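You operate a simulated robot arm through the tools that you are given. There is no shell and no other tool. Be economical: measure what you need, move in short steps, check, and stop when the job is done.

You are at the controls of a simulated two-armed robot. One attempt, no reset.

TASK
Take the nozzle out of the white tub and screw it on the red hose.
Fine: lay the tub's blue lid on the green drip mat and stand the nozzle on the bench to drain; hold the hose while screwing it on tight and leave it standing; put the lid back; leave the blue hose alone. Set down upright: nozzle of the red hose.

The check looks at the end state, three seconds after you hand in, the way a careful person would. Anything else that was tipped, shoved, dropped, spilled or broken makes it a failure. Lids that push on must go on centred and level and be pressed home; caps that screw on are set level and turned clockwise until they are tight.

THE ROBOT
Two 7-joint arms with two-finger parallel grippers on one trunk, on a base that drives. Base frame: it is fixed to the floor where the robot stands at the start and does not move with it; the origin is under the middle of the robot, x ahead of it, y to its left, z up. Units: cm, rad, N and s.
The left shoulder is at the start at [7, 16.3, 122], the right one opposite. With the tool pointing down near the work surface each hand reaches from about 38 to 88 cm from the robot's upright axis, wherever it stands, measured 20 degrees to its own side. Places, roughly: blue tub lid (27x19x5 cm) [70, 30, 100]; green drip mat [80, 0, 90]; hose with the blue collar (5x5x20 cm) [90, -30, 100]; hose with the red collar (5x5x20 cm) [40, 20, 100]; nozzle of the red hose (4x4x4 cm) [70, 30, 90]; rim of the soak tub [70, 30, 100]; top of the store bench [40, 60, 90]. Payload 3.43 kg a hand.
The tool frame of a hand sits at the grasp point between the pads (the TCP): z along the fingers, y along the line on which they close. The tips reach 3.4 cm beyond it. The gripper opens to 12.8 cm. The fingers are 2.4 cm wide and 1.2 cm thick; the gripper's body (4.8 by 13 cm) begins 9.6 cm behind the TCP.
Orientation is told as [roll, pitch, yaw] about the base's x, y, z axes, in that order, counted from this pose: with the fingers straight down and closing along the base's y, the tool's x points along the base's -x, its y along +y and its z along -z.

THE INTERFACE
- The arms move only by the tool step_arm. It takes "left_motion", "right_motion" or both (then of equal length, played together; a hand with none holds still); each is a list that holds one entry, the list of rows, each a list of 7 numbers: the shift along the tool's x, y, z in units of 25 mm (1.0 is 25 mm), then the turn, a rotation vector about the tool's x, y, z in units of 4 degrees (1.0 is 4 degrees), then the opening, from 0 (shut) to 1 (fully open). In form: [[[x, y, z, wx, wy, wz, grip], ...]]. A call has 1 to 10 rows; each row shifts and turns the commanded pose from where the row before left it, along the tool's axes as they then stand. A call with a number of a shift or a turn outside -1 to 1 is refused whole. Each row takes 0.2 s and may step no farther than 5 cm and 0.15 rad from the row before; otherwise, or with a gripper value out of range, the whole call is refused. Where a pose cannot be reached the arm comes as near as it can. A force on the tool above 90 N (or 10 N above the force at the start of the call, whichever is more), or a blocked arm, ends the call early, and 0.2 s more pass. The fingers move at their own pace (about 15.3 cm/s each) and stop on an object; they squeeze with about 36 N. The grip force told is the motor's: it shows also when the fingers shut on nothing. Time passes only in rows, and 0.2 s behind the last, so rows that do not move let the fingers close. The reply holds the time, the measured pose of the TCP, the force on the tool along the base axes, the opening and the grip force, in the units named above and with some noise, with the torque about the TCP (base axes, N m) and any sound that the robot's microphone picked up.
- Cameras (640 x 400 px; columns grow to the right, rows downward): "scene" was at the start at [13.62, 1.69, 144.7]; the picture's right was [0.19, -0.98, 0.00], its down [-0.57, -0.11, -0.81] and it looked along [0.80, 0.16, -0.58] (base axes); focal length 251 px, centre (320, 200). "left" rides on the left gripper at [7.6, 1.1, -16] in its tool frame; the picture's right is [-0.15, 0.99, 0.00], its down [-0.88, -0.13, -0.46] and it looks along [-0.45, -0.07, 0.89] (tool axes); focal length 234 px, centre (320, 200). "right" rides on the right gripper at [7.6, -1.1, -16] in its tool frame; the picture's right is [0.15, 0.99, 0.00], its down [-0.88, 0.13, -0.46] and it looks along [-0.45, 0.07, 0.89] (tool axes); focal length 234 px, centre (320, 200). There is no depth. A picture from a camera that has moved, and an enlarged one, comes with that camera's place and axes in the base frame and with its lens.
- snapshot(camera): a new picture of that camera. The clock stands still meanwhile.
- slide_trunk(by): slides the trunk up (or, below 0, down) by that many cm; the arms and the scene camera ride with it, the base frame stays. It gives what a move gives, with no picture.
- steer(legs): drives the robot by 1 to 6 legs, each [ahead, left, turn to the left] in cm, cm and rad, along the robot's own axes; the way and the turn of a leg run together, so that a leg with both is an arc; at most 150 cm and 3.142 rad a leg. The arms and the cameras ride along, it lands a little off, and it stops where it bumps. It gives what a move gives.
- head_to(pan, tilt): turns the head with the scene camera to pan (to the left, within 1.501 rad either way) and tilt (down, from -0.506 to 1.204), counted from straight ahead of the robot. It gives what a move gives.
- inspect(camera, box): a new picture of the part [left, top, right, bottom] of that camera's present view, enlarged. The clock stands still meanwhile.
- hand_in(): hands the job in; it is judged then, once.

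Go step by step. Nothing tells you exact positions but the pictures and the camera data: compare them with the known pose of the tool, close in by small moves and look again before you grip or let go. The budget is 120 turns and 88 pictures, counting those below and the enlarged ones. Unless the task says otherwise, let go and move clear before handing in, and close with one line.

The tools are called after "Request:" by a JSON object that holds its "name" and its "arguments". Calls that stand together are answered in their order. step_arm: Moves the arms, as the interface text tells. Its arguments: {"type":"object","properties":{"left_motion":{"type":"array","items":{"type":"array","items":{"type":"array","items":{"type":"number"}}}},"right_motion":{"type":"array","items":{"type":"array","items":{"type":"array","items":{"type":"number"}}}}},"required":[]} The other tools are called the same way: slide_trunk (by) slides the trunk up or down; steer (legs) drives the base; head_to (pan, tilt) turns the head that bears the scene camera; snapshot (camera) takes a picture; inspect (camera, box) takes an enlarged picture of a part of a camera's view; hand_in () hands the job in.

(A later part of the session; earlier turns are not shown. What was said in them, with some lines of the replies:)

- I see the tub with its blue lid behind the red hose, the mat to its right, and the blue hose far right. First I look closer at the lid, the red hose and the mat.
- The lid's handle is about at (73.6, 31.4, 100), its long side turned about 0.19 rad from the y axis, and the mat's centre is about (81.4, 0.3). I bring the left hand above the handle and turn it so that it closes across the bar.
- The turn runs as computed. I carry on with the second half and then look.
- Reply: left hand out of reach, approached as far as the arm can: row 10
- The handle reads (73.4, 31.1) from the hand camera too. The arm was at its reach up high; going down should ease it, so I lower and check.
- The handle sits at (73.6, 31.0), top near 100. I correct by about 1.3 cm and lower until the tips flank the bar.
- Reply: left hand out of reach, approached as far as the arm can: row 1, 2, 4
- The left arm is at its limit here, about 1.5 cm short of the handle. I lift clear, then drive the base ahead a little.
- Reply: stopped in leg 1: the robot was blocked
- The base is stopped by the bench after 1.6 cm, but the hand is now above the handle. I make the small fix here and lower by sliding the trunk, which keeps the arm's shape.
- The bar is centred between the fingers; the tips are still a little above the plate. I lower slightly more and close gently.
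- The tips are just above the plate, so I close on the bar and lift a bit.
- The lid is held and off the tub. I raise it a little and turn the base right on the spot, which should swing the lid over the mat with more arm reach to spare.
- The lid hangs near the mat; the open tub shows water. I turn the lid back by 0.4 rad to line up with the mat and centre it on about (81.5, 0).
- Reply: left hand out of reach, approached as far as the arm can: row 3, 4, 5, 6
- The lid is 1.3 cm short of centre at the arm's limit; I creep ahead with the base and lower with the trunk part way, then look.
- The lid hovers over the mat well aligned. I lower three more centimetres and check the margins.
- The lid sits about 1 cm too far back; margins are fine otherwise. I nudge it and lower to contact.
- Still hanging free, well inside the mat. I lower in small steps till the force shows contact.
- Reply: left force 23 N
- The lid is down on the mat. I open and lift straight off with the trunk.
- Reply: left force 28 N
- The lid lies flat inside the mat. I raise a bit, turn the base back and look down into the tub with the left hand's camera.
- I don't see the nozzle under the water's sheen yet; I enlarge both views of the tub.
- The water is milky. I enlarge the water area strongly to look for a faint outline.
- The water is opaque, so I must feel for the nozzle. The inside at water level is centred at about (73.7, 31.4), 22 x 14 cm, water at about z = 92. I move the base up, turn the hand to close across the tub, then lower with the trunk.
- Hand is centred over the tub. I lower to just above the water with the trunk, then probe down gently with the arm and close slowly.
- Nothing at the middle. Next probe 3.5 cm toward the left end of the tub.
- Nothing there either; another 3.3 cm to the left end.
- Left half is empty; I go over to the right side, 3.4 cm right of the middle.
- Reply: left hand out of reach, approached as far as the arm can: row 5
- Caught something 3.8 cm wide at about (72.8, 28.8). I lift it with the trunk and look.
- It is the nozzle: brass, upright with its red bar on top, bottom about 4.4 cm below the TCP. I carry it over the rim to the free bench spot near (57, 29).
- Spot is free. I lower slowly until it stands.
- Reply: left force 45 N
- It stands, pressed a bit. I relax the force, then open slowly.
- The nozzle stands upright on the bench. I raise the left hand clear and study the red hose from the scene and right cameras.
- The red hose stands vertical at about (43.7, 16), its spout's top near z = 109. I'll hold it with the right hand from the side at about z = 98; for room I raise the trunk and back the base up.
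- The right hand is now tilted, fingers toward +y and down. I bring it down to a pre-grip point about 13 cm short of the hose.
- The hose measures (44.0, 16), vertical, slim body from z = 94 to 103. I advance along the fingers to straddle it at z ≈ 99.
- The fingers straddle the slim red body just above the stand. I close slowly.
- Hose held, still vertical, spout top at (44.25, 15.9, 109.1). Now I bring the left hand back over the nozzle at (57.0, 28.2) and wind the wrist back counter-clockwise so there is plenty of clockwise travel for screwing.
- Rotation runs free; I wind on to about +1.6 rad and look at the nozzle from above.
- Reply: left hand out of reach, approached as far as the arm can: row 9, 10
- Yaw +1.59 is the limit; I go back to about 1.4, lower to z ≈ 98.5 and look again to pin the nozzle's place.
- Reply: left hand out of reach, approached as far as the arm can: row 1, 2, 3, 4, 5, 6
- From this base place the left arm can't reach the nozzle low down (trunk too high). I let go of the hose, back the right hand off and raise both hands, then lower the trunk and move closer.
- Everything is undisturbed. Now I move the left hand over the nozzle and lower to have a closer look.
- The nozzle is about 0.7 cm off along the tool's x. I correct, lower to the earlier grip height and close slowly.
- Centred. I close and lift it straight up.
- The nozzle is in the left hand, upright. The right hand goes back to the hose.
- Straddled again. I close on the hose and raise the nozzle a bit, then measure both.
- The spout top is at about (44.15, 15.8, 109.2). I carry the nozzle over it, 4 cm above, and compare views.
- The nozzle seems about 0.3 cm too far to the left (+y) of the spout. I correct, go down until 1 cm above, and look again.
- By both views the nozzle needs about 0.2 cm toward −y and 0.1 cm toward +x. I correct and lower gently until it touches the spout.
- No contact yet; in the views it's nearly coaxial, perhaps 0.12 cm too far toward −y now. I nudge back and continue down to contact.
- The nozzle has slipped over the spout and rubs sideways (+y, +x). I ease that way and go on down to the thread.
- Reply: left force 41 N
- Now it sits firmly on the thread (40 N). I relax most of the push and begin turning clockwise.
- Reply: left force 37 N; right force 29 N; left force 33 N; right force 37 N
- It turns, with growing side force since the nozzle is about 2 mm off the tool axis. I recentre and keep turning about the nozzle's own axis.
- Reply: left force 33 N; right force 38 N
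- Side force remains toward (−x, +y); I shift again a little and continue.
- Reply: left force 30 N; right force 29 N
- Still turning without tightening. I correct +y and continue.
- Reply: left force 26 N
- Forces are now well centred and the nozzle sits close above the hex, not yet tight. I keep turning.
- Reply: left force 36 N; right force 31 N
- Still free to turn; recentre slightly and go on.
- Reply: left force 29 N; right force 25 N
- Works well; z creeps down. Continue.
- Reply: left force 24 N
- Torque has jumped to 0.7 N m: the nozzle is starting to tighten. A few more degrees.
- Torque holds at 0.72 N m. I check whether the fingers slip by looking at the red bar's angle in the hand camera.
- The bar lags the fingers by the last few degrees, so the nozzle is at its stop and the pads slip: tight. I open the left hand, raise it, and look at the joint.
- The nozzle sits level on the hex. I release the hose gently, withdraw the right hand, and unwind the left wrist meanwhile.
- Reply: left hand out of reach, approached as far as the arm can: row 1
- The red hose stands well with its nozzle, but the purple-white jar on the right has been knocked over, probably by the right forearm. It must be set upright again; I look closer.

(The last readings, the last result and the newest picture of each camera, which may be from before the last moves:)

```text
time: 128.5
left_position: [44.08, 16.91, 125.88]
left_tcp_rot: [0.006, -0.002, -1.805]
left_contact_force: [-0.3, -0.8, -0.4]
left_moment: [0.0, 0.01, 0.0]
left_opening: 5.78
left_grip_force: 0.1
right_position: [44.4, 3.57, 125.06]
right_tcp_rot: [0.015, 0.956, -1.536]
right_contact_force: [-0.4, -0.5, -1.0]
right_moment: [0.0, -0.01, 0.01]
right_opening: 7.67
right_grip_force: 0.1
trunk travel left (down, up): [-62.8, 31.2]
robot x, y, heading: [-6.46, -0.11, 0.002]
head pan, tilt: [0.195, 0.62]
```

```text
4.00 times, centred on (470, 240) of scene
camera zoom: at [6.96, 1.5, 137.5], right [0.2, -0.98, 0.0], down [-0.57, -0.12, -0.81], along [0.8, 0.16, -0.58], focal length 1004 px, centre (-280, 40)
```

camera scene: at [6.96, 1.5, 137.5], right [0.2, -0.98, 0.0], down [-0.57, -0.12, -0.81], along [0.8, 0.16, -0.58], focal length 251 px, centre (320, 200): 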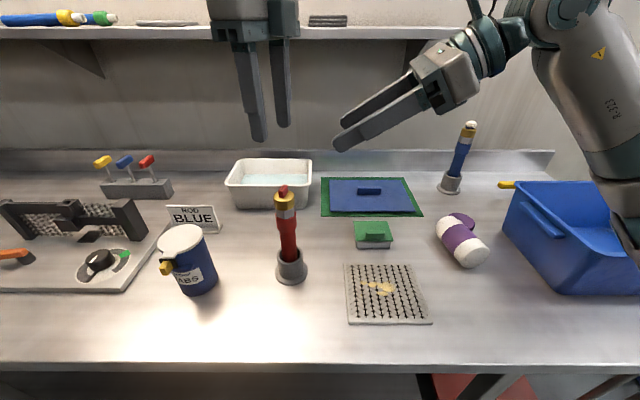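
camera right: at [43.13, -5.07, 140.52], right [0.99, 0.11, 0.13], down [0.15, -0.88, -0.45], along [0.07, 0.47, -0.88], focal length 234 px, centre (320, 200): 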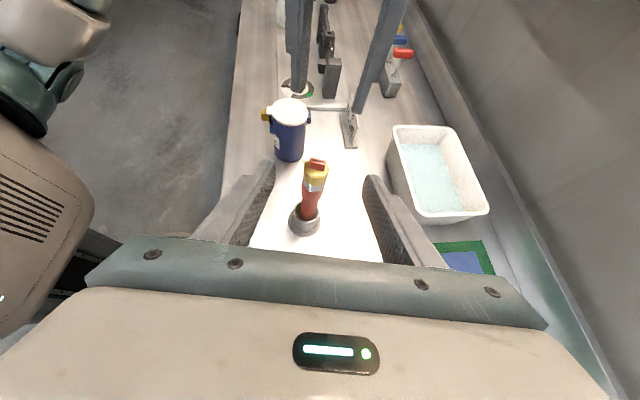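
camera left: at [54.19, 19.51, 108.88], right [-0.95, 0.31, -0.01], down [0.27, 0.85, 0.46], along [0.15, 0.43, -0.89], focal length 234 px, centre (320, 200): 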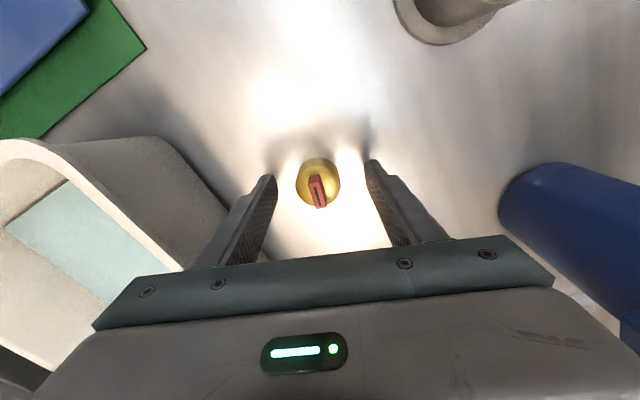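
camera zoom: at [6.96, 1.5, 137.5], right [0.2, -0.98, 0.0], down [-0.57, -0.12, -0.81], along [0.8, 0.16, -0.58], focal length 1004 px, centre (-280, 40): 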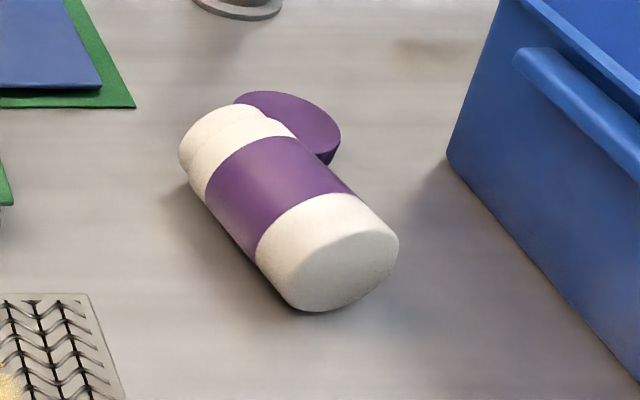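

The jar lies with its base near (55, −27), mouth near (66, −22), azimuth about 25°. I plan to grip it across with the right hand, lift and tilt it upright. First I go forward and move the right hand over to that side, high up.

Request:
{"name": "steer", "arguments": {"legs": [[6.5, 0, 0]]}}

Request:
{"name": "step_arm", "arguments": {"right_motion": [[[-0.57, 0, -0.82, 0, 0, 0, 0.8], [-0.57, 0, -0.82, 0, 0, 0, 0.8], [-0.57, 0, -0.82, 0, 0, 0, 0.8], [-0.57, 0, -0.82, 0, 0, 0, 0.8], [-0.57, 0, -0.82, 0, 0, 0, 0.8], [-0.57, 0, -0.82, 0, 0, 0, 0.8], [-0.57, 0, -0.82, 0, 0, 0, 0.8], [-0.311, 0, 0, -0.311, -0.972, 0.988, 0.8], [-0.311, 0, 0, -0.311, -0.972, 0.988, 0.8], [0, 0, 0, -0.311, -0.972, 0.988, 0.8]]]}}

Request:
{"name": "step_arm", "arguments": {"right_motion": [[[0, 0, 0, -0.311, -0.972, 0.988, 0.8], [0, 0, 0, -0.311, -0.972, 0.988, 0.8], [0, 0, 0, -0.311, -0.972, 0.988, 0.8], [0, 0, 0, -0.311, -0.972, 0.988, 0.8], [0, 0, 0, -0.311, -0.972, 0.988, 0.8], [0, 0, 0, -0.311, -0.972, 0.988, 0.8], [0, 0, 0, -0.311, -0.972, 0.988, 0.8], [0, 0, 0, -0.311, -0.972, 0.988, 0.8], [0, 0, 0, -0.311, -0.972, 0.988, 0.8], [0, 0, 0, -0.311, -0.972, 0.988, 0.8]]]}}

```text
time: 129.4
left_position: [50.35, 17.07, 126.05]
left_tcp_rot: [0.009, -0.001, -1.807]
left_contact_force: [0.0, 0.5, -0.9]
left_moment: [-0.01, 0.03, 0.02]
left_opening: 5.76
left_grip_force: 0.0
right_position: [50.78, 3.7, 125.01]
right_tcp_rot: [0.017, 0.956, -1.531]
right_contact_force: [0.2, -0.4, 0.7]
right_moment: [-0.03, -0.01, 0.02]
right_opening: 7.69
right_grip_force: 0.1
trunk travel left (down, up): [-62.8, 31.2]
robot x, y, heading: [-0.06, 0.16, 0.007]
head pan, tilt: [0.195, 0.62]
```

```text
time: 131.7
left_position: [50.52, 17.19, 125.87]
left_tcp_rot: [0.008, -0.002, -1.807]
left_contact_force: [0.9, 0.6, -0.2]
left_moment: [0.03, -0.01, -0.03]
left_opening: 5.76
left_grip_force: 0.1
right_position: [51.24, -14.72, 123.86]
right_tcp_rot: [-0.14, 0.736, -1.83]
right_contact_force: [0.4, 0.2, -0.3]
right_moment: [-0.01, 0.01, -0.02]
right_opening: 10.22
right_grip_force: 0.1
trunk travel left (down, up): [-62.8, 31.2]
robot x, y, heading: [-0.56, 0.1, 0.007]
head pan, tilt: [0.195, 0.62]
```

```text
time: 133.8
left_position: [50.51, 17.16, 125.92]
left_tcp_rot: [0.007, 0.0, -1.805]
left_contact_force: [0.2, 0.7, 0.1]
left_moment: [-0.01, 0.0, -0.02]
left_opening: 5.76
left_grip_force: 0.2
right_position: [51.3, -14.76, 123.98]
right_tcp_rot: [-0.133, -0.057, -2.44]
right_contact_force: [0.5, 0.1, 0.4]
right_moment: [-0.02, -0.01, -0.03]
right_opening: 10.26
right_grip_force: 0.0
trunk travel left (down, up): [-62.8, 31.2]
robot x, y, heading: [-0.16, -0.08, 0.011]
head pan, tilt: [0.195, 0.62]
```

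Orientation is coming round as computed. I finish the turn and move above the jar, then look with the right camera.

Request:
{"name": "step_arm", "arguments": {"right_motion": [[[0, 0, 0, -0.311, -0.972, 0.988, 0.8], [0, 0, 0, -0.311, -0.972, 0.988, 0.8], [0, 0, 0, -0.311, -0.972, 0.988, 0.8], [0, 0, 0, -0.311, -0.972, 0.988, 0.8], [0.76, 0.85, 1, 0, 0, 0, 0.8], [0.76, 0.85, 1, 0, 0, 0, 0.8], [0.76, 0.85, 1, 0, 0, 0, 0.8], [0.76, 0.85, 1, 0, 0, 0, 0.8], [0.76, 0.85, 1, 0, 0, 0, 0.8], [0.76, 0.85, 1, 0, 0, 0, 0.8]]]}}

Request:
{"name": "snapshot", "arguments": {"camera": "right"}}

```text
time: 136.1
left_position: [50.66, 17.03, 125.88]
left_tcp_rot: [0.008, 0.0, -1.807]
left_contact_force: [1.1, 0.0, -0.3]
left_moment: [0.03, 0.0, -0.01]
left_opening: 5.77
left_grip_force: 0.0
right_position: [61.84, -23.91, 105.99]
right_tcp_rot: [0.006, -0.345, -2.7]
right_contact_force: [0.3, -0.2, -0.2]
right_moment: [0.02, 0.02, 0.02]
right_opening: 10.26
right_grip_force: 0.1
trunk travel left (down, up): [-62.8, 31.2]
robot x, y, heading: [-0.47, -0.16, 0.009]
head pan, tilt: [0.195, 0.62]
```

```text
11 pictures are left
camera right: at [72.47, -17.36, 118.59], right [0.55, -0.83, -0.04], down [-0.56, -0.4, 0.73], along [-0.62, -0.38, -0.69], focal length 234 px, centre (320, 200)
```

right: 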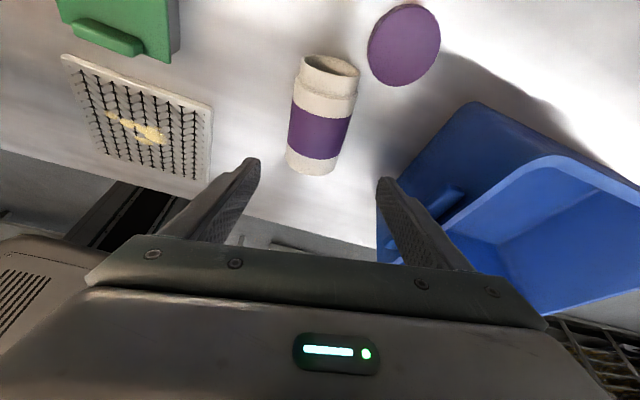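

Jar axis from (53.9, −27.3) to (65.8, −21.9), matching the plan; the cap lies at (71.2, −27.3). I descend across the jar.

Request:
{"name": "step_arm", "arguments": {"right_motion": [[[0.25, -0.01, 0.9, 0, 0, 0, 0.8], [0.25, -0.01, 0.9, 0, 0, 0, 0.8], [0.25, -0.01, 0.9, 0, 0, 0, 0.8], [0.25, -0.01, 0.9, 0, 0, 0, 0.8], [0.25, -0.01, 0.9, 0, 0, 0, 0.8], [0.11, 0, 0.35, 0, 0, 0, 0.8], [0.11, 0, 0.35, 0, 0, 0, 0.8], [0, 0, 0, 0, 0, 0, 0.8]]]}}

Request:
{"name": "snapshot", "arguments": {"camera": "right"}}

```text
time: 137.8
left_position: [50.63, 17.23, 125.88]
left_tcp_rot: [0.007, -0.001, -1.807]
left_contact_force: [0.2, 0.3, 0.1]
left_moment: [-0.03, 0.02, 0.01]
left_opening: 5.76
left_grip_force: 0.1
right_position: [60.93, -24.38, 92.52]
right_tcp_rot: [0.009, -0.344, -2.702]
right_contact_force: [-1.0, 0.6, -0.3]
right_moment: [0.01, 0.01, -0.02]
right_opening: 10.23
right_grip_force: 0.1
trunk travel left (down, up): [-62.8, 31.2]
robot x, y, heading: [-0.27, 0.05, 0.01]
head pan, tilt: [0.195, 0.62]
```

```text
10 pictures are left
camera right: at [71.61, -17.78, 105.09], right [0.55, -0.83, -0.04], down [-0.56, -0.4, 0.73], along [-0.62, -0.38, -0.69], focal length 234 px, centre (320, 200)
```

right: 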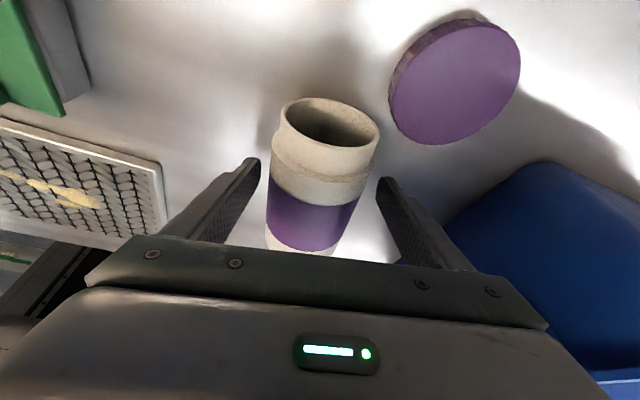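

The jar is between the fingers. I close slowly and lift 8 cm.

Request:
{"name": "step_arm", "arguments": {"right_motion": [[[0, 0, 0, 0, 0, 0, 0.7], [0, 0, 0, 0, 0, 0, 0.6], [0, 0, 0, 0, 0, 0, 0.5], [0, 0, 0, 0, 0, 0, 0.4], [0, 0, 0, 0, 0, 0, 0.3], [0, 0, 0, 0, 0, 0, 0.1], [0, 0, 0, 0, 0, 0, 0], [-0.05, 0, -0.15, 0, 0, 0, 0], [-0.1, 0, -0.3, 0, 0, 0, 0], [-0.15, 0, -0.4, 0, 0, 0, 0]]]}}

```text
time: 140.1
left_position: [50.46, 17.14, 125.94]
left_tcp_rot: [0.007, -0.002, -1.805]
left_contact_force: [0.8, 0.2, 0.0]
left_moment: [0.0, -0.02, 0.0]
left_opening: 5.76
left_grip_force: 0.0
right_position: [60.82, -24.47, 95.0]
right_tcp_rot: [0.01, -0.342, -2.701]
right_contact_force: [0.2, 0.4, -0.8]
right_moment: [-0.02, 0.0, 0.02]
right_opening: 6.98
right_grip_force: 36.4
trunk travel left (down, up): [-62.8, 31.2]
robot x, y, heading: [-0.17, -0.27, 0.009]
head pan, tilt: [0.195, 0.62]
```

Jar gripped (7 cm). I lift it, back the base off for room, and tilt it upright in the air.

Request:
{"name": "step_arm", "arguments": {"right_motion": [[[-0.34, 0, -0.94, 0, 0, 0, 0], [-0.34, 0, -0.94, 0, 0, 0, 0], [-0.34, 0, -0.94, 0, 0, 0, 0], [-0.34, 0, -0.94, 0, 0, 0, 0], [-0.34, 0, -0.94, 0, 0, 0, 0], [-0.34, 0, -0.94, 0, 0, 0, 0]]]}}

Request:
{"name": "steer", "arguments": {"legs": [[-17, 0, 0]]}}

Request:
{"name": "step_arm", "arguments": {"right_motion": [[[0, 0, 0, 0, 1, 0, 0], [0, 0, 0, 0, 1, 0, 0], [0, 0, 0, 0, 1, 0, 0], [0, 0, 0, 0, 1, 0, 0], [0, 0, 0, 0, 1, 0, 0], [0, 0, 0, 0, 1, 0, 0], [0, 0, 0, 0, 1, 0, 0], [0, 0, 0, 0, 1, 0, 0], [0, 0, 0, 0, 1, 0, 0], [0, 0, 0, 0, 1, 0, 0]]]}}

Request:
{"name": "step_arm", "arguments": {"right_motion": [[[0, 0, 0, 0, 1, 0, 0], [0, 0, 0, 0, 1, 0, 0], [0, 0, 0, 0, 1, 0, 0], [0, 0, 0, 0, 1, 0, 0], [0, 0, 0, 0, 1, 0, 0], [0, 0, 0, 0, 1, 0, 0], [0, 0, 0, 0, 1, 0, 0], [0, 0, 0, 0, 1, 0, 0], [0, 0, 0, 0, 1, 0, 0], [0, 0, 0, 0, 1, 0, 0]]]}}

Request:
{"name": "snapshot", "arguments": {"camera": "scene"}}

```text
time: 141.4
left_position: [50.49, 17.18, 125.89]
left_tcp_rot: [0.009, -0.002, -1.807]
left_contact_force: [-0.1, 0.3, -0.4]
left_moment: [0.0, -0.03, 0.03]
left_opening: 5.75
left_grip_force: 0.1
right_position: [60.7, -24.1, 110.12]
right_tcp_rot: [0.01, -0.344, -2.701]
right_contact_force: [0.3, 0.2, -0.6]
right_moment: [0.02, -0.01, -0.02]
right_opening: 6.93
right_grip_force: 35.5
trunk travel left (down, up): [-62.8, 31.2]
robot x, y, heading: [-0.36, -0.11, 0.003]
head pan, tilt: [0.195, 0.62]
```

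```text
time: 142.9
left_position: [33.9, 16.92, 125.87]
left_tcp_rot: [0.006, -0.002, -1.806]
left_contact_force: [0.2, -0.4, 0.4]
left_moment: [0.03, -0.01, 0.02]
left_opening: 5.77
left_grip_force: 0.1
right_position: [44.17, -24.26, 109.95]
right_tcp_rot: [0.009, -0.346, -2.701]
right_contact_force: [0.2, -0.1, -0.9]
right_moment: [0.04, 0.0, -0.03]
right_opening: 6.93
right_grip_force: 36.1
trunk travel left (down, up): [-62.8, 31.2]
robot x, y, heading: [-16.66, -0.28, 0.011]
head pan, tilt: [0.195, 0.62]
```

```text
time: 145.1
left_position: [33.73, 17.02, 125.91]
left_tcp_rot: [0.007, 0.0, -1.804]
left_contact_force: [0.1, -0.3, 0.7]
left_moment: [0.01, 0.02, -0.07]
left_opening: 5.75
left_grip_force: 0.0
right_position: [44.1, -24.37, 110.21]
right_tcp_rot: [0.01, 0.355, -2.695]
right_contact_force: [-0.9, 0.1, -1.4]
right_moment: [0.02, 0.0, -0.01]
right_opening: 6.9
right_grip_force: 36.2
trunk travel left (down, up): [-62.8, 31.2]
robot x, y, heading: [-16.78, -0.14, 0.013]
head pan, tilt: [0.195, 0.62]
```

```text
time: 147.3
left_position: [33.65, 16.91, 125.95]
left_tcp_rot: [0.006, 0.0, -1.803]
left_contact_force: [0.2, 0.3, -0.3]
left_moment: [0.03, -0.01, 0.03]
left_opening: 5.74
left_grip_force: 0.1
right_position: [44.03, -24.23, 110.15]
right_tcp_rot: [0.018, 1.052, -2.683]
right_contact_force: [0.2, 0.2, -0.9]
right_moment: [0.02, -0.01, 0.03]
right_opening: 6.88
right_grip_force: 36.0
trunk travel left (down, up): [-62.8, 31.2]
robot x, y, heading: [-16.91, -0.35, 0.011]
head pan, tilt: [0.195, 0.62]
```

```text
9 pictures are left
camera scene: at [-3.38, 1.37, 137.5], right [0.2, -0.98, 0.0], down [-0.57, -0.12, -0.81], along [0.8, 0.17, -0.58], focal length 251 px, centre (320, 200)
```

scene: 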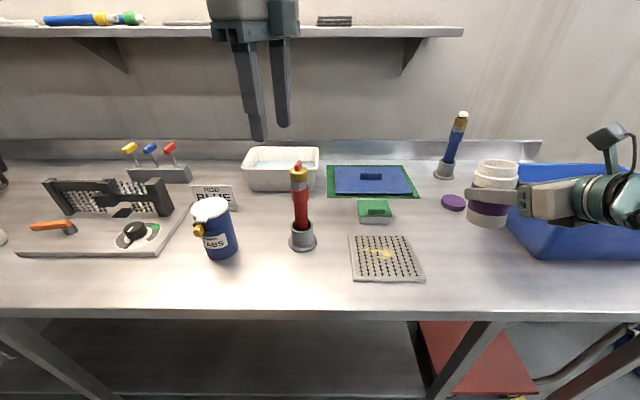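

The jar is nearly upright in the hand. I finish the tilt and take it down over its original place, about (47.4, −25.2).

Request:
{"name": "step_arm", "arguments": {"right_motion": [[[0, 0, 0, 0, 0.85, 0, 0], [0, 0, 0, 0, 0.85, 0, 0], [0, 0, 0, 0, 0.8, 0, 0], [-0.785, 0.157, 0.412, 0, 0, 0, 0], [-0.785, 0.157, 0.412, 0, 0, 0, 0], [-0.785, 0.157, 0.412, 0, 0, 0, 0], [-0.785, 0.157, 0.412, 0, 0, 0, 0], [-0.785, 0.157, 0.412, 0, 0, 0, 0], [-0.785, 0.157, 0.412, 0, 0, 0, 0], [0, 0, 0, 0, 0, 0, 0]]]}}

Request:
{"name": "inspect", "arguments": {"camera": "scene", "box": [380, 150, 600, 300]}}

```text
time: 149.5
left_position: [33.7, 16.99, 125.84]
left_tcp_rot: [0.006, -0.001, -1.804]
left_contact_force: [-0.5, -0.5, 0.4]
left_moment: [-0.02, 0.0, 0.01]
left_opening: 5.76
left_grip_force: 0.0
right_position: [46.86, -25.78, 96.97]
right_tcp_rot: [0.024, 1.228, -2.672]
right_contact_force: [0.8, 0.3, -0.1]
right_moment: [-0.02, -0.02, 0.02]
right_opening: 6.9
right_grip_force: 35.9
trunk travel left (down, up): [-62.8, 31.2]
robot x, y, heading: [-17.07, -0.59, 0.007]
head pan, tilt: [0.195, 0.62]
```

```text
2.67 times, centred on (490, 225) of scene
camera zoom: at [-3.37, 1.43, 137.5], right [0.2, -0.98, 0.0], down [-0.57, -0.12, -0.81], along [0.8, 0.17, -0.58], focal length 669 px, centre (-133, 133)
```

zoom: 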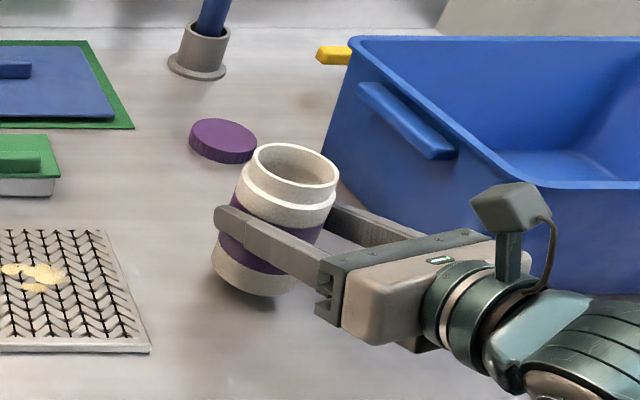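

Just above the bench. I lower in small steps to contact.

Request:
{"name": "step_arm", "arguments": {"right_motion": [[[-0.14, 0, 0.05, 0, 0, 0, 0], [-0.1, 0, 0.036, 0, 0, 0, 0], [-0.07, 0, 0.025, 0, 0, 0, 0], [-0.07, 0, 0.025, 0, 0, 0, 0], [-0.07, 0, 0.025, 0, 0, 0, 0], [-0.07, 0, 0.025, 0, 0, 0, 0], [-0.07, 0, 0.025, 0, 0, 0, 0], [-0.07, 0, 0.025, 0, 0, 0, 0], [0, 0, 0, 0, 0, 0, 0]]]}}

```text
time: 151.5
left_position: [33.72, 16.93, 125.97]
left_tcp_rot: [0.007, -0.001, -1.805]
left_contact_force: [0.5, 0.3, 0.0]
left_moment: [0.0, -0.01, -0.01]
left_opening: 5.76
left_grip_force: 0.1
right_position: [46.85, -25.82, 95.27]
right_tcp_rot: [0.029, 1.23, -2.669]
right_contact_force: [1.5, -0.1, 5.8]
right_moment: [0.09, -0.37, -0.11]
right_opening: 6.89
right_grip_force: 35.7
trunk travel left (down, up): [-62.8, 31.2]
robot x, y, heading: [-16.56, -0.6, 0.009]
head pan, tilt: [0.195, 0.62]
```

Contact. One tiny press more, then open slowly and withdraw straight back along the fingers.

Request:
{"name": "step_arm", "arguments": {"right_motion": [[[-0.04, 0, 0.014, 0, 0, 0, 0], [0, 0, 0, 0, 0, 0, 0.56], [0, 0, 0, 0, 0, 0, 0.6], [0, 0, 0, 0, 0, 0, 0.7], [0, 0, 0, 0, 0, 0, 0.85], [0, 0, 0, 0, 0, 0, 0.85]]]}}

Request:
{"name": "step_arm", "arguments": {"right_motion": [[[0, 0, -0.5, 0, 0, 0, 0.85], [0, 0, -1, 0, 0, 0, 0.85], [0, 0, -1, 0, 0, 0, 0.85], [0, 0, -1, 0, 0, 0, 0.85], [0, 0, -1, 0, 0, 0, 0.85], [0, 0, -1, 0, 0, 0, 0.85], [0.8, 0, -0.3, 0, 0, 0, 0.85], [0.9, 0, -0.3, 0, 0, 0, 0.85], [0.9, 0, -0.3, 0, 0, 0, 0.85], [0.9, 0, -0.3, 0, 0, 0, 0.85]]]}}

Request:
{"name": "snapshot", "arguments": {"camera": "scene"}}

```text
time: 152.9
left_position: [33.66, 16.85, 125.95]
left_tcp_rot: [0.007, 0.0, -1.804]
left_contact_force: [0.3, -0.2, 0.6]
left_moment: [-0.02, 0.0, 0.05]
left_opening: 5.77
left_grip_force: 0.0
right_position: [46.72, -25.62, 95.05]
right_tcp_rot: [0.025, 1.227, -2.675]
right_contact_force: [-0.4, -0.1, -0.3]
right_moment: [0.04, -0.01, -0.02]
right_opening: 10.91
right_grip_force: 0.0
trunk travel left (down, up): [-62.8, 31.2]
robot x, y, heading: [-17.04, -0.57, 0.009]
head pan, tilt: [0.195, 0.62]
```

```text
time: 155.1
left_position: [33.76, 16.96, 125.91]
left_tcp_rot: [0.007, -0.001, -1.805]
left_contact_force: [0.0, 0.1, -0.1]
left_moment: [-0.03, 0.0, 0.01]
left_opening: 5.78
left_grip_force: 0.0
right_position: [36.31, -31.9, 108.76]
right_tcp_rot: [0.025, 1.225, -2.674]
right_contact_force: [-0.5, 0.2, -0.6]
right_moment: [0.0, -0.03, -0.03]
right_opening: 10.89
right_grip_force: 0.1
right hand out of reach, approached as far as the arm can: row 6, 7, 8
trunk travel left (down, up): [-62.8, 31.2]
robot x, y, heading: [-16.81, -0.37, 0.013]
head pan, tilt: [0.195, 0.62]
```

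```text
7 pictures are left
camera scene: at [-3.35, 1.45, 137.49], right [0.2, -0.98, 0.0], down [-0.57, -0.12, -0.81], along [0.8, 0.17, -0.58], focal length 251 px, centre (320, 200)
```

scene: 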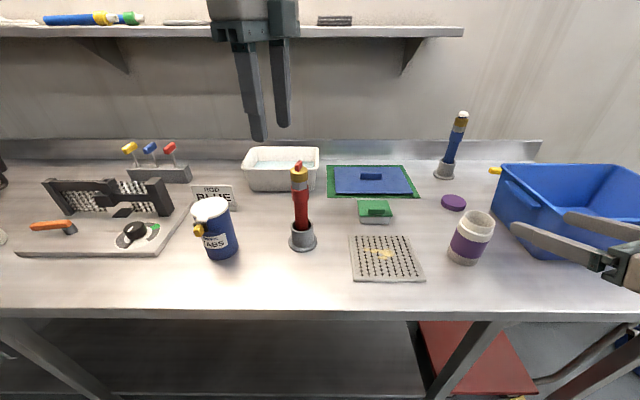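

The jar stands again about where it was. Now I bring the right hand to a safe high, downward pose and set the left hand for fetching the lid.

Request:
{"name": "step_arm", "arguments": {"right_motion": [[[0.94, 0, -0.34, 0, 0, 0, 0.5], [0.94, 0, -0.34, 0, 0, 0, 0.5], [0.94, 0, -0.34, 0, 0, 0, 0.5], [0.94, 0, -0.34, 0, 0, 0, 0.5], [0.94, 0, -0.34, 0, 0, 0, 0.5], [0.94, 0, -0.34, 0, 0, 0, 0.5], [0.94, 0, -0.34, 0, 0, 0, 0.5], [0, 0, 0, 0, -1, 0, 0.5], [0, 0, 0, 0, -1, 0, 0.5], [0, 0, 0, 0, -1, 0, 0.5]]], "left_motion": [[[0.345, 0.825, 0, 0, 0, -1, 0.5], [0.345, 0.825, 0, 0, 0, -1, 0.5], [0.345, 0.825, 0, 0, 0, -1, 0.5], [0.345, 0.825, 0, 0, 0, -1, 0.5], [0.345, 0.825, 0, 0, 0, -1, 0.5], [0.345, 0.825, 0, 0, 0, -1, 0.5], [0.345, 0.825, 0, 0, 0, -1, 0.5], [0.345, 0.825, 0, 0, 0, -1, 0.5], [0.345, 0.825, 0, 0, 0, -1, 0.5], [0.345, 0.825, 0, 0, 0, -1, 0.5]]]}}

Request:
{"name": "step_arm", "arguments": {"right_motion": [[[0, 0, 0, 0, -1, 0, 0.5], [0, 0, 0, 0, -1, 0, 0.5], [0, 0, 0, 0, -1, 0, 0.5], [0, 0, 0, 0, -1, 0, 0.5], [0, 0, 0, 0, -1, 0, 0.5], [0, 0, 0, 0, -1, 0, 0.5], [0, 0, 0, 0, -1, 0, 0.5], [0, 0, 0, 0, -1, 0, 0.5], [0, 0, 0, 0, -1, 0, 0.5], [0, 0, 0, 0, -1, 0, 0.5]]], "left_motion": [[[0.345, 0.825, 0, 0, 0, -1, 0.5], [0.345, 0.825, 0, 0, 0, -0.9, 0.5], [0, 0, 0.9, 0, 0, 0, 0.5], [0, 0, 0.9, 0, 0, 0, 0.5], [0, 0, 0.9, 0, 0, 0, 0.5], [0, 0, 0.9, 0, 0, 0, 0.5], [0, 0, 0.9, 0, 0, 0, 0.5], [0, 0, 0.9, 0, 0, 0, 0.5], [0, 0, 0.9, 0, 0, 0, 0.5], [0, 0, 0, 0, 0, 0, 0.5]]]}}

Request:
{"name": "snapshot", "arguments": {"camera": "scene"}}

```text
time: 157.3
left_position: [49.89, 31.05, 124.09]
left_tcp_rot: [0.005, -0.009, -1.105]
left_contact_force: [-0.7, -0.4, -0.6]
left_moment: [-0.04, 0.01, -0.03]
left_opening: 6.43
left_grip_force: 0.1
left hand out of reach, approached as far as the arm can: row 1, 2, 3, 4, 5, 6, 7, 8, 9, 10
right_position: [36.24, -31.75, 126.16]
right_tcp_rot: [0.017, 1.016, -2.682]
right_contact_force: [1.3, 0.4, 0.1]
right_moment: [-0.02, 0.0, 0.0]
right_opening: 6.42
right_grip_force: 0.0
trunk travel left (down, up): [-62.8, 31.2]
robot x, y, heading: [-17.03, -0.51, 0.012]
head pan, tilt: [0.195, 0.62]
```

```text
time: 159.5
left_position: [51.72, 34.63, 107.99]
left_tcp_rot: [0.003, -0.009, -0.973]
left_contact_force: [-0.1, 0.6, 0.5]
left_moment: [0.02, -0.03, 0.02]
left_opening: 6.38
left_grip_force: 0.1
left hand out of reach, approached as far as the arm can: row 1, 2
right_position: [36.21, -31.6, 126.27]
right_tcp_rot: [0.01, 0.319, -2.696]
right_contact_force: [-0.5, 0.9, 0.7]
right_moment: [-0.04, -0.01, -0.05]
right_opening: 6.42
right_grip_force: 0.1
trunk travel left (down, up): [-62.8, 31.2]
robot x, y, heading: [-17.0, -0.54, 0.009]
head pan, tilt: [0.195, 0.62]
```

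```text
6 pictures are left
camera scene: at [-3.39, 1.46, 137.5], right [0.2, -0.98, 0.0], down [-0.57, -0.12, -0.81], along [0.8, 0.17, -0.58], focal length 251 px, centre (320, 200)
```

scene: 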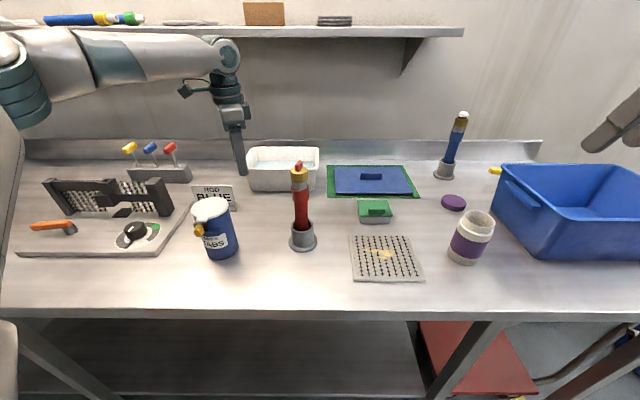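

Nothing else disturbed. I fine-adjust the left hand, drive to the earlier lid pose and check with the left camera.

Request:
{"name": "step_arm", "arguments": {"right_motion": [[[0, 0, 0, 0, -1, 0, 0.5], [0, 0, 0, 0, -1, 0, 0.5], [0, 0, 0, 0, -1, 0, 0.5], [0, 0, 0, 0, -1, 0, 0.5]]], "left_motion": [[[-0.71, 0.097, 0, 0, 0, 0, 0.5], [-0.71, 0.097, 0, 0, 0, 0, 0.5], [-0.71, 0.097, 0, 0, 0, 0, 0.5], [0, 0, 0, 0, 0, 0, 0.5]]]}}

Request:
{"name": "steer", "arguments": {"legs": [[17.4, 0, 0], [0, 0, -0.405], [1.3, 0, 0]]}}

Request:
{"name": "snapshot", "arguments": {"camera": "left"}}

```text
time: 160.5
left_position: [55.26, 30.96, 108.18]
left_tcp_rot: [0.006, -0.009, -0.974]
left_contact_force: [-0.2, -0.6, -0.6]
left_moment: [0.01, -0.02, 0.01]
left_opening: 6.41
left_grip_force: 0.1
right_position: [36.27, -31.74, 126.28]
right_tcp_rot: [0.009, 0.041, -2.697]
right_contact_force: [-0.4, 0.5, -0.4]
right_moment: [-0.03, -0.03, -0.02]
right_opening: 6.4
right_grip_force: 0.1
trunk travel left (down, up): [-62.8, 31.2]
robot x, y, heading: [-16.76, -0.39, 0.007]
head pan, tilt: [0.195, 0.62]
```

```text
time: 163.6
left_position: [79.92, -0.6, 108.21]
left_tcp_rot: [0.007, -0.009, -1.384]
left_contact_force: [-0.3, -0.6, 0.8]
left_moment: [0.03, -0.03, -0.04]
left_opening: 6.41
left_grip_force: 0.0
right_position: [37.41, -50.56, 126.42]
right_tcp_rot: [0.01, 0.041, -3.107]
right_contact_force: [-0.5, 0.6, 0.4]
right_moment: [-0.03, -0.04, 0.01]
right_opening: 6.4
right_grip_force: 0.1
trunk travel left (down, up): [-62.8, 31.2]
robot x, y, heading: [1.28, -1.07, -0.404]
head pan, tilt: [0.195, 0.62]
```

```text
5 pictures are left
camera left: at [79.38, 7.08, 124.24], right [1.0, 0.04, 0.01], down [0.03, -0.89, 0.46], along [0.03, -0.46, -0.89], focal length 234 px, centre (320, 200)
```

left: 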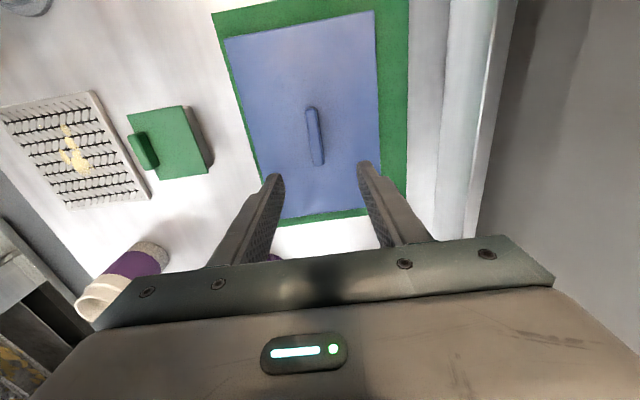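

The handle is about 0.8 cm toward −x of the grip centre. I correct and lower with the trunk.

Request:
{"name": "step_arm", "arguments": {"left_motion": [[[0.1, -0.16, 0, 0, 0, 0, 0.5], [0.1, -0.16, 0, 0, 0, 0, 0.5], [0, 0, 0, 0, 0, 0, 0.5]]]}}

Request:
{"name": "slide_trunk", "arguments": {"by": -11}}

Request:
{"name": "inspect", "arguments": {"camera": "left", "box": [220, 100, 420, 240]}}

```text
time: 164.4
left_position: [79.29, -0.53, 108.03]
left_tcp_rot: [0.005, -0.007, -1.383]
left_contact_force: [0.0, -0.1, 0.3]
left_moment: [0.0, 0.04, 0.0]
left_opening: 6.41
left_grip_force: 0.0
right_position: [37.76, -50.77, 126.22]
right_tcp_rot: [0.009, 0.04, -3.106]
right_contact_force: [-0.3, 1.0, -0.6]
right_moment: [0.03, -0.01, -0.02]
right_opening: 6.4
right_grip_force: 0.1
trunk travel left (down, up): [-62.8, 31.2]
robot x, y, heading: [1.45, -0.61, -0.397]
head pan, tilt: [0.195, 0.62]
```

```text
time: 165.8
left_position: [79.27, -0.44, 97.07]
left_tcp_rot: [0.005, -0.01, -1.384]
left_contact_force: [0.1, -0.2, 0.1]
left_moment: [-0.01, -0.02, -0.03]
left_opening: 6.38
left_grip_force: 0.0
right_position: [37.64, -50.68, 115.36]
right_tcp_rot: [0.007, 0.04, -3.107]
right_contact_force: [-0.6, 0.0, -0.1]
right_moment: [-0.04, -0.03, -0.02]
right_opening: 6.39
right_grip_force: 0.0
trunk travel left (down, up): [-51.8, 42.2]
robot x, y, heading: [1.7, -0.33, -0.398]
head pan, tilt: [0.195, 0.62]
```

```text
2.86 times, centred on (320, 170) of left
camera zoom: at [78.74, 7.3, 113.05], right [1.0, 0.04, 0.01], down [0.03, -0.89, 0.46], along [0.02, -0.46, -0.89], focal length 669 px, centre (320, 286)
```

zoom: 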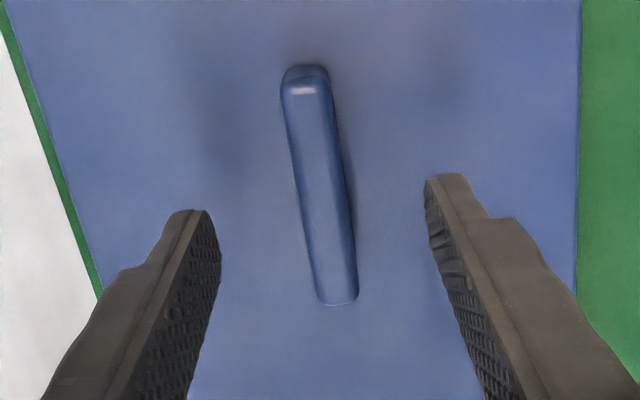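

Perfectly centred. I lower the rest and grip, then lift.

Request:
{"name": "slide_trunk", "arguments": {"by": -3.5}}

Request:
{"name": "step_arm", "arguments": {"left_motion": [[[0, 0, 0, 0, 0, 0, 0.3], [0, 0, 0, 0, 0, 0, 0.15], [0, 0, 0, 0, 0, 0, 0], [0, 0, 0, 0, 0, 0, 0], [0, 0, 0, 0, 0, 0, 0]]]}}

Request:
{"name": "slide_trunk", "arguments": {"by": 16.5}}

```text
time: 166.6
left_position: [79.26, -0.55, 93.68]
left_tcp_rot: [0.005, -0.008, -1.385]
left_contact_force: [0.1, -0.4, 1.1]
left_moment: [0.02, -0.03, -0.03]
left_opening: 6.4
left_grip_force: 0.0
right_position: [37.63, -50.63, 111.65]
right_tcp_rot: [0.007, 0.04, -3.106]
right_contact_force: [0.5, -1.0, -0.2]
right_moment: [-0.01, -0.02, 0.02]
right_opening: 6.38
right_grip_force: 0.0
trunk travel left (down, up): [-48.3, 45.7]
robot x, y, heading: [1.59, -0.89, -0.4]
head pan, tilt: [0.195, 0.62]
```

```text
time: 167.8
left_position: [79.23, -0.54, 93.59]
left_tcp_rot: [0.005, -0.01, -1.385]
left_contact_force: [0.1, 0.0, 0.8]
left_moment: [-0.04, 0.19, 0.18]
left_opening: 1.53
left_grip_force: 35.7
right_position: [37.68, -50.65, 111.76]
right_tcp_rot: [0.009, 0.041, -3.106]
right_contact_force: [0.6, 0.9, 0.1]
right_moment: [0.0, 0.03, 0.01]
right_opening: 6.39
right_grip_force: 0.0
trunk travel left (down, up): [-48.3, 45.7]
robot x, y, heading: [1.42, -0.6, -0.399]
head pan, tilt: [0.195, 0.62]
```

```text
time: 169.7
left_position: [79.32, -0.44, 109.98]
left_tcp_rot: [0.005, -0.007, -1.383]
left_contact_force: [-0.4, -0.7, -1.0]
left_moment: [-0.04, 0.0, 0.01]
left_opening: 1.49
left_grip_force: 35.8
right_position: [37.83, -50.72, 128.15]
right_tcp_rot: [0.01, 0.042, -3.107]
right_contact_force: [-0.2, -0.4, -0.3]
right_moment: [-0.03, 0.01, -0.03]
right_opening: 6.39
right_grip_force: 0.0
trunk travel left (down, up): [-64.8, 29.2]
robot x, y, heading: [1.43, -1.03, -0.401]
head pan, tilt: [0.195, 0.62]
```

The lid is in hand. I turn back toward the tub and rotate the lid to its former orientation.

Request:
{"name": "steer", "arguments": {"legs": [[-1.0, 0, 0], [0, 0, 0.4], [1.2, 0, 0]]}}

Request:
{"name": "step_arm", "arguments": {"left_motion": [[[0, 0, 0, 0, 0, 0.95, 0], [0, 0, 0, 0, 0, 0.95, 0], [0, 0, 0, 0, 0, 0.95, 0], [0, 0, 0, 0, 0, 0.95, 0], [0, 0, 0, 0, 0, 0.95, 0], [0, 0, 0, 0, 0, 0.95, 0], [0, 0, 0, 0, 0, 0, 0]]]}}

```text
time: 171.9
left_position: [73.2, 29.69, 110.21]
left_tcp_rot: [0.009, -0.01, -0.99]
left_contact_force: [0.0, -0.4, -0.4]
left_moment: [0.02, -0.04, -0.04]
left_opening: 1.53
left_grip_force: 36.2
right_position: [54.03, -32.69, 128.3]
right_tcp_rot: [0.009, 0.045, -2.712]
right_contact_force: [0.0, 0.3, -0.2]
right_moment: [-0.01, -0.02, 0.0]
right_opening: 6.41
right_grip_force: 0.0
trunk travel left (down, up): [-64.8, 29.2]
robot x, y, heading: [1.59, -0.33, -0.006]
head pan, tilt: [0.195, 0.62]
```

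```text
time: 173.5
left_position: [73.41, 29.71, 110.09]
left_tcp_rot: [0.009, -0.006, -1.389]
left_contact_force: [0.7, 0.0, -1.3]
left_moment: [0.01, 0.02, 0.02]
left_opening: 1.51
left_grip_force: 35.7
right_position: [54.27, -32.68, 128.19]
right_tcp_rot: [0.008, 0.041, -2.713]
right_contact_force: [-0.2, 0.9, 0.0]
right_moment: [-0.04, 0.01, -0.01]
right_opening: 6.41
right_grip_force: 0.1
trunk travel left (down, up): [-64.8, 29.2]
robot x, y, heading: [1.64, -0.76, -0.003]
head pan, tilt: [0.195, 0.62]
```

I shift 1.6 cm along +y to the recorded place and lower to just above the rim, then look.

Request:
{"name": "step_arm", "arguments": {"left_motion": [[[0.32, 0.05, 0, 0, 0, -0.08, 0], [0.31, 0.05, 0, 0, 0, -0.08, 0], [0, 0, 0, 0, 0, 0, 0]]]}}

Request:
{"name": "slide_trunk", "arguments": {"by": -5.5}}

Request:
{"name": "inspect", "arguments": {"camera": "scene", "box": [190, 120, 350, 260]}}

```text
time: 174.3
left_position: [73.25, 31.37, 110.19]
left_tcp_rot: [0.009, -0.005, -1.376]
left_contact_force: [0.3, 0.0, -1.7]
left_moment: [-0.04, 0.0, 0.01]
left_opening: 1.54
left_grip_force: 35.8
right_position: [54.37, -32.49, 128.22]
right_tcp_rot: [0.008, 0.042, -2.714]
right_contact_force: [-0.3, 0.4, -0.3]
right_moment: [-0.03, 0.0, 0.0]
right_opening: 6.39
right_grip_force: 0.0
trunk travel left (down, up): [-64.8, 29.2]
robot x, y, heading: [1.51, -0.19, -0.005]
head pan, tilt: [0.195, 0.62]
```

```text
time: 175.3
left_position: [73.22, 31.45, 104.82]
left_tcp_rot: [0.01, -0.005, -1.377]
left_contact_force: [0.0, -0.5, -1.4]
left_moment: [0.0, 0.0, 0.01]
left_opening: 1.5
left_grip_force: 36.1
right_position: [54.33, -32.69, 122.78]
right_tcp_rot: [0.01, 0.041, -2.712]
right_contact_force: [0.4, -0.1, -0.1]
right_moment: [0.0, 0.0, -0.01]
right_opening: 6.38
right_grip_force: 0.1
trunk travel left (down, up): [-59.3, 34.7]
robot x, y, heading: [2.12, -0.67, -0.005]
head pan, tilt: [0.195, 0.62]
```

```text
2.86 times, centred on (270, 190) of scene
camera zoom: at [15.24, 1.26, 134.0], right [0.19, -0.98, 0.0], down [-0.57, -0.11, -0.81], along [0.8, 0.15, -0.58], focal length 717 px, centre (463, 229)
```

zoom: 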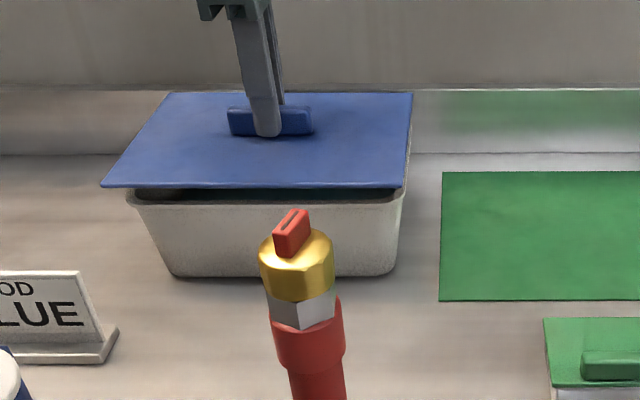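

The lid hovers right above the rim, about 0.25 cm too far to +y. I correct and lower to contact.

Request:
{"name": "step_arm", "arguments": {"left_motion": [[[-0.1, 0.02, 0, 0, 0, 0, 0], [0, 0, 0, 0, 0, 0, 0]]]}}

Request:
{"name": "slide_trunk", "arguments": {"by": -1.5}}

Request:
{"name": "slide_trunk", "arguments": {"by": -0.5}}

```text
time: 175.9
left_position: [73.38, 31.14, 104.85]
left_tcp_rot: [0.008, -0.006, -1.377]
left_contact_force: [-0.8, -0.5, -1.5]
left_moment: [0.02, 0.05, -0.02]
left_opening: 1.53
left_grip_force: 36.5
right_position: [54.44, -32.62, 122.76]
right_tcp_rot: [0.008, 0.041, -2.714]
right_contact_force: [0.1, 0.3, -0.7]
right_moment: [0.0, 0.0, -0.01]
right_opening: 6.41
right_grip_force: 0.0
trunk travel left (down, up): [-59.3, 34.7]
robot x, y, heading: [1.94, -0.59, -0.009]
head pan, tilt: [0.195, 0.62]
```

```text
time: 176.5
left_position: [73.37, 31.05, 103.23]
left_tcp_rot: [0.008, -0.005, -1.378]
left_contact_force: [-0.4, 0.1, -1.9]
left_moment: [-0.01, -0.06, 0.02]
left_opening: 1.53
left_grip_force: 35.7
right_position: [54.13, -32.51, 121.22]
right_tcp_rot: [0.01, 0.042, -2.711]
right_contact_force: [-0.2, -0.3, 0.7]
right_moment: [0.0, -0.02, 0.04]
right_opening: 6.39
right_grip_force: 0.0
trunk travel left (down, up): [-57.8, 36.2]
robot x, y, heading: [1.37, -0.39, -0.005]
head pan, tilt: [0.195, 0.62]
```

```text
time: 177.1
left_position: [73.31, 31.08, 102.68]
left_tcp_rot: [0.009, -0.005, -1.377]
left_contact_force: [0.0, 0.3, -0.7]
left_moment: [0.02, -0.03, 0.02]
left_opening: 1.51
left_grip_force: 35.7
right_position: [54.3, -32.65, 120.76]
right_tcp_rot: [0.01, 0.041, -2.713]
right_contact_force: [-0.3, 1.2, 0.3]
right_moment: [0.03, -0.02, -0.02]
right_opening: 6.39
right_grip_force: 0.1
trunk travel left (down, up): [-57.3, 36.7]
robot x, y, heading: [1.58, -0.29, -0.001]
head pan, tilt: [0.195, 0.62]
```

No contact yet; a bit further.

Request:
{"name": "slide_trunk", "arguments": {"by": -0.4}}

Request:
{"name": "slide_trunk", "arguments": {"by": -0.4}}

```text
time: 177.6
left_position: [73.32, 31.19, 102.53]
left_tcp_rot: [0.012, -0.007, -1.373]
left_contact_force: [2.3, 1.5, 8.9]
left_moment: [-0.48, 0.3, -0.01]
left_opening: 1.53
left_grip_force: 36.2
right_position: [54.09, -32.56, 120.35]
right_tcp_rot: [0.008, 0.041, -2.712]
right_contact_force: [-0.2, -0.3, -1.0]
right_moment: [-0.01, 0.01, 0.03]
right_opening: 6.38
right_grip_force: 0.1
trunk travel left (down, up): [-56.9, 37.1]
robot x, y, heading: [1.77, -0.36, -0.006]
head pan, tilt: [0.195, 0.62]
```

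```text
time: 178.1
left_position: [73.34, 31.01, 102.41]
left_tcp_rot: [0.015, -0.006, -1.373]
left_contact_force: [10.3, 4.8, 30.9]
left_moment: [-0.09, 0.62, -0.03]
left_opening: 1.57
left_grip_force: 35.6
right_position: [54.01, -32.74, 120.1]
right_tcp_rot: [0.009, 0.045, -2.711]
right_contact_force: [0.4, 0.5, 0.5]
right_moment: [0.02, -0.01, 0.01]
right_opening: 6.39
right_grip_force: 0.0
trunk travel left (down, up): [-56.5, 37.5]
robot x, y, heading: [1.79, -0.39, -0.001]
head pan, tilt: [0.195, 0.62]
```

It seats at the expected height. I press down firmly, then take the load off before releasing so nothing springs.

Request:
{"name": "slide_trunk", "arguments": {"by": -0.5}}

Request:
{"name": "slide_trunk", "arguments": {"by": 1.0}}

Request:
{"name": "inspect", "arguments": {"camera": "scene", "box": [190, 100, 350, 240]}}

```text
time: 178.7
left_position: [73.29, 30.9, 102.05]
left_tcp_rot: [0.017, -0.006, -1.377]
left_contact_force: [13.8, 5.9, 44.6]
left_moment: [0.03, 0.76, 0.01]
left_opening: 1.54
left_grip_force: 36.6
right_position: [54.01, -32.79, 119.63]
right_tcp_rot: [0.009, 0.044, -2.713]
right_contact_force: [-0.4, 0.0, 0.2]
right_moment: [-0.02, 0.01, -0.02]
right_opening: 6.39
right_grip_force: 0.1
trunk travel left (down, up): [-56.0, 38.0]
robot x, y, heading: [1.41, -0.47, -0.007]
head pan, tilt: [0.195, 0.62]
```

```text
time: 179.2
left_position: [73.25, 31.12, 102.17]
left_tcp_rot: [0.003, 0.0, -1.376]
left_contact_force: [0.3, -0.4, -0.3]
left_moment: [0.0, 0.03, 0.01]
left_opening: 1.5
left_grip_force: 36.2
right_position: [54.24, -32.63, 120.45]
right_tcp_rot: [0.01, 0.042, -2.711]
right_contact_force: [0.1, -0.2, -0.1]
right_moment: [-0.04, 0.01, -0.04]
right_opening: 6.39
right_grip_force: 0.1
trunk travel left (down, up): [-57.0, 37.0]
robot x, y, heading: [1.41, -0.13, -0.004]
head pan, tilt: [0.195, 0.62]
```

```text
2.86 times, centred on (270, 170) of scene
camera zoom: at [15.25, 1.26, 131.64], right [0.19, -0.98, 0.0], down [-0.57, -0.11, -0.81], along [0.8, 0.15, -0.58], focal length 717 px, centre (463, 286)
```

zoom: 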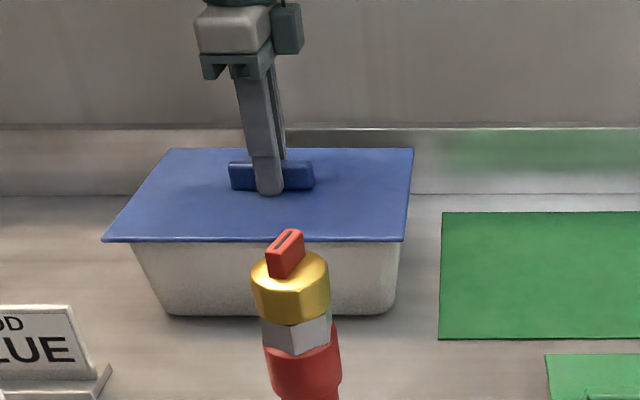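

The lid lies level and centred with the load off. I open and rise straight up.

Request:
{"name": "step_arm", "arguments": {"left_motion": [[[0, 0, 0, 0, 0, 0, 0.15], [0, 0, 0, 0, 0, 0, 0.25], [0, 0, 0, 0, 0, 0, 0.4], [0, 0, 0, 0, 0, 0, 0.5], [0, 0, 0, 0, 0, 0, 0.5]]]}}

Request:
{"name": "slide_trunk", "arguments": {"by": 3}}

```text
time: 180.4
left_position: [73.42, 31.11, 102.49]
left_tcp_rot: [0.01, -0.006, -1.377]
left_contact_force: [0.6, -0.3, 0.0]
left_moment: [-0.02, -0.01, 0.02]
left_opening: 6.42
left_grip_force: 0.0
right_position: [54.19, -32.59, 120.52]
right_tcp_rot: [0.01, 0.042, -2.712]
right_contact_force: [-0.3, 0.8, -0.4]
right_moment: [-0.02, 0.01, 0.0]
right_opening: 6.38
right_grip_force: 0.1
trunk travel left (down, up): [-57.0, 37.0]
robot x, y, heading: [1.69, -0.44, -0.004]
head pan, tilt: [0.195, 0.62]
```

```text
time: 181.2
left_position: [73.49, 31.08, 105.35]
left_tcp_rot: [0.009, -0.006, -1.376]
left_contact_force: [0.2, -0.8, -0.8]
left_moment: [0.03, 0.01, 0.01]
left_opening: 6.36
left_grip_force: 0.1
right_position: [54.27, -32.57, 123.38]
right_tcp_rot: [0.009, 0.039, -2.714]
right_contact_force: [-0.1, 0.1, -0.2]
right_moment: [0.0, 0.02, 0.0]
right_opening: 6.4
right_grip_force: 0.0
trunk travel left (down, up): [-60.0, 34.0]
robot x, y, heading: [1.53, -0.43, -0.001]
head pan, tilt: [0.195, 0.62]
```

For certainty I press once more on the top of the handle with closed fingers.

Request:
{"name": "step_arm", "arguments": {"left_motion": [[[0, 0, 0, 0, 0, 0, 0.2], [0, 0, 0, 0, 0, 0, 0], [0, 0, 0, 0, 0, 0, 0], [0, 0, 0, 0, 0, 0, 0]]]}}

Request:
{"name": "slide_trunk", "arguments": {"by": -1.8}}

Request:
{"name": "slide_trunk", "arguments": {"by": -0.5}}

```text
time: 182.2
left_position: [73.38, 31.08, 105.43]
left_tcp_rot: [0.01, -0.006, -1.376]
left_contact_force: [-0.4, 0.0, 0.0]
left_moment: [-0.01, 0.02, 0.02]
left_opening: 0.01
left_grip_force: 32.4
right_position: [54.32, -32.64, 123.5]
right_tcp_rot: [0.009, 0.038, -2.713]
right_contact_force: [-0.3, -0.5, -0.7]
right_moment: [0.02, -0.02, -0.01]
right_opening: 6.39
right_grip_force: 0.1
trunk travel left (down, up): [-60.0, 34.0]
robot x, y, heading: [1.86, -0.23, -0.003]
head pan, tilt: [0.195, 0.62]
```

```text
time: 182.8
left_position: [73.22, 31.0, 104.78]
left_tcp_rot: [0.027, -0.011, -1.374]
left_contact_force: [17.2, 12.1, 61.3]
left_moment: [0.76, -0.41, -0.07]
left_opening: 0.01
left_grip_force: 32.8
right_position: [53.89, -32.66, 121.92]
right_tcp_rot: [0.008, 0.045, -2.712]
right_contact_force: [-0.3, -0.2, 0.0]
right_moment: [0.0, -0.03, 0.01]
right_opening: 6.4
right_grip_force: 0.1
trunk travel left (down, up): [-58.2, 35.8]
robot x, y, heading: [1.62, -0.41, -0.008]
head pan, tilt: [0.195, 0.62]
```

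```text
time: 183.4
left_position: [73.25, 30.99, 104.77]
left_tcp_rot: [0.035, -0.012, -1.373]
left_contact_force: [21.6, 16.3, 84.0]
left_moment: [1.03, -0.54, -0.13]
left_opening: 0.0
left_grip_force: 33.0
right_position: [53.68, -32.84, 121.48]
right_tcp_rot: [0.011, 0.046, -2.712]
right_contact_force: [0.2, 0.1, -0.2]
right_moment: [0.01, 0.01, -0.01]
right_opening: 6.39
right_grip_force: 0.0
trunk travel left (down, up): [-57.7, 36.3]
robot x, y, heading: [1.89, -0.78, -0.007]
head pan, tilt: [0.195, 0.62]
```

Pressed with 84 N and nothing gives: home. I rise clear and take a last look over the bench.

Request:
{"name": "slide_trunk", "arguments": {"by": 14}}

Request:
{"name": "snapshot", "arguments": {"camera": "scene"}}

```text
time: 185.0
left_position: [73.47, 31.2, 117.09]
left_tcp_rot: [0.008, -0.005, -1.378]
left_contact_force: [0.6, 0.2, -0.8]
left_moment: [0.01, 0.01, 0.0]
left_opening: 0.0
left_grip_force: 32.8
right_position: [54.33, -32.75, 135.14]
right_tcp_rot: [0.011, 0.041, -2.716]
right_contact_force: [0.4, 0.8, 0.5]
right_moment: [-0.02, 0.03, 0.02]
right_opening: 6.41
right_grip_force: 0.0
trunk travel left (down, up): [-71.7, 22.3]
robot x, y, heading: [1.68, -0.16, -0.012]
head pan, tilt: [0.195, 0.62]
```

```text
1 pictures are left
camera scene: at [15.33, 1.26, 146.38], right [0.19, -0.98, 0.0], down [-0.57, -0.11, -0.81], along [0.8, 0.15, -0.58], focal length 251 px, centre (320, 200)
```

scene: 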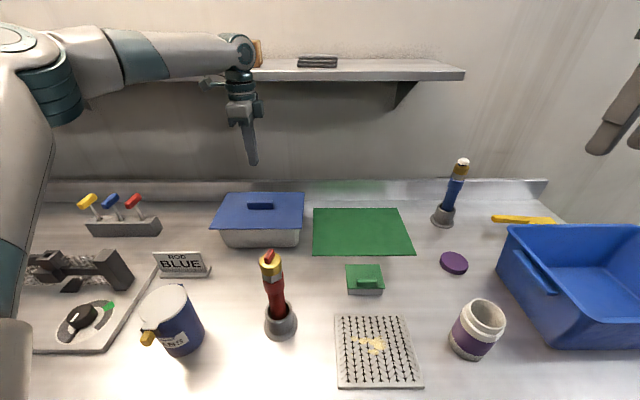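

The lid is back on the tub, level and centred. The red hose stands with its nozzle on, the blue hose is untouched, and the jar I knocked over is upright again at about its old spot. Both hands are clear, so I hand in.

Request:
{"name": "hand_in", "arguments": {}}

```text
The job is handed in.
```

The nozzle is out of the tub, drained on the bench and screwed tight onto the standing red hose; the lid is pressed back on. My right arm knocked over the purple-white jar along the way and I stood it up again. Its loose purple cap may have shifted a centimetre or two.
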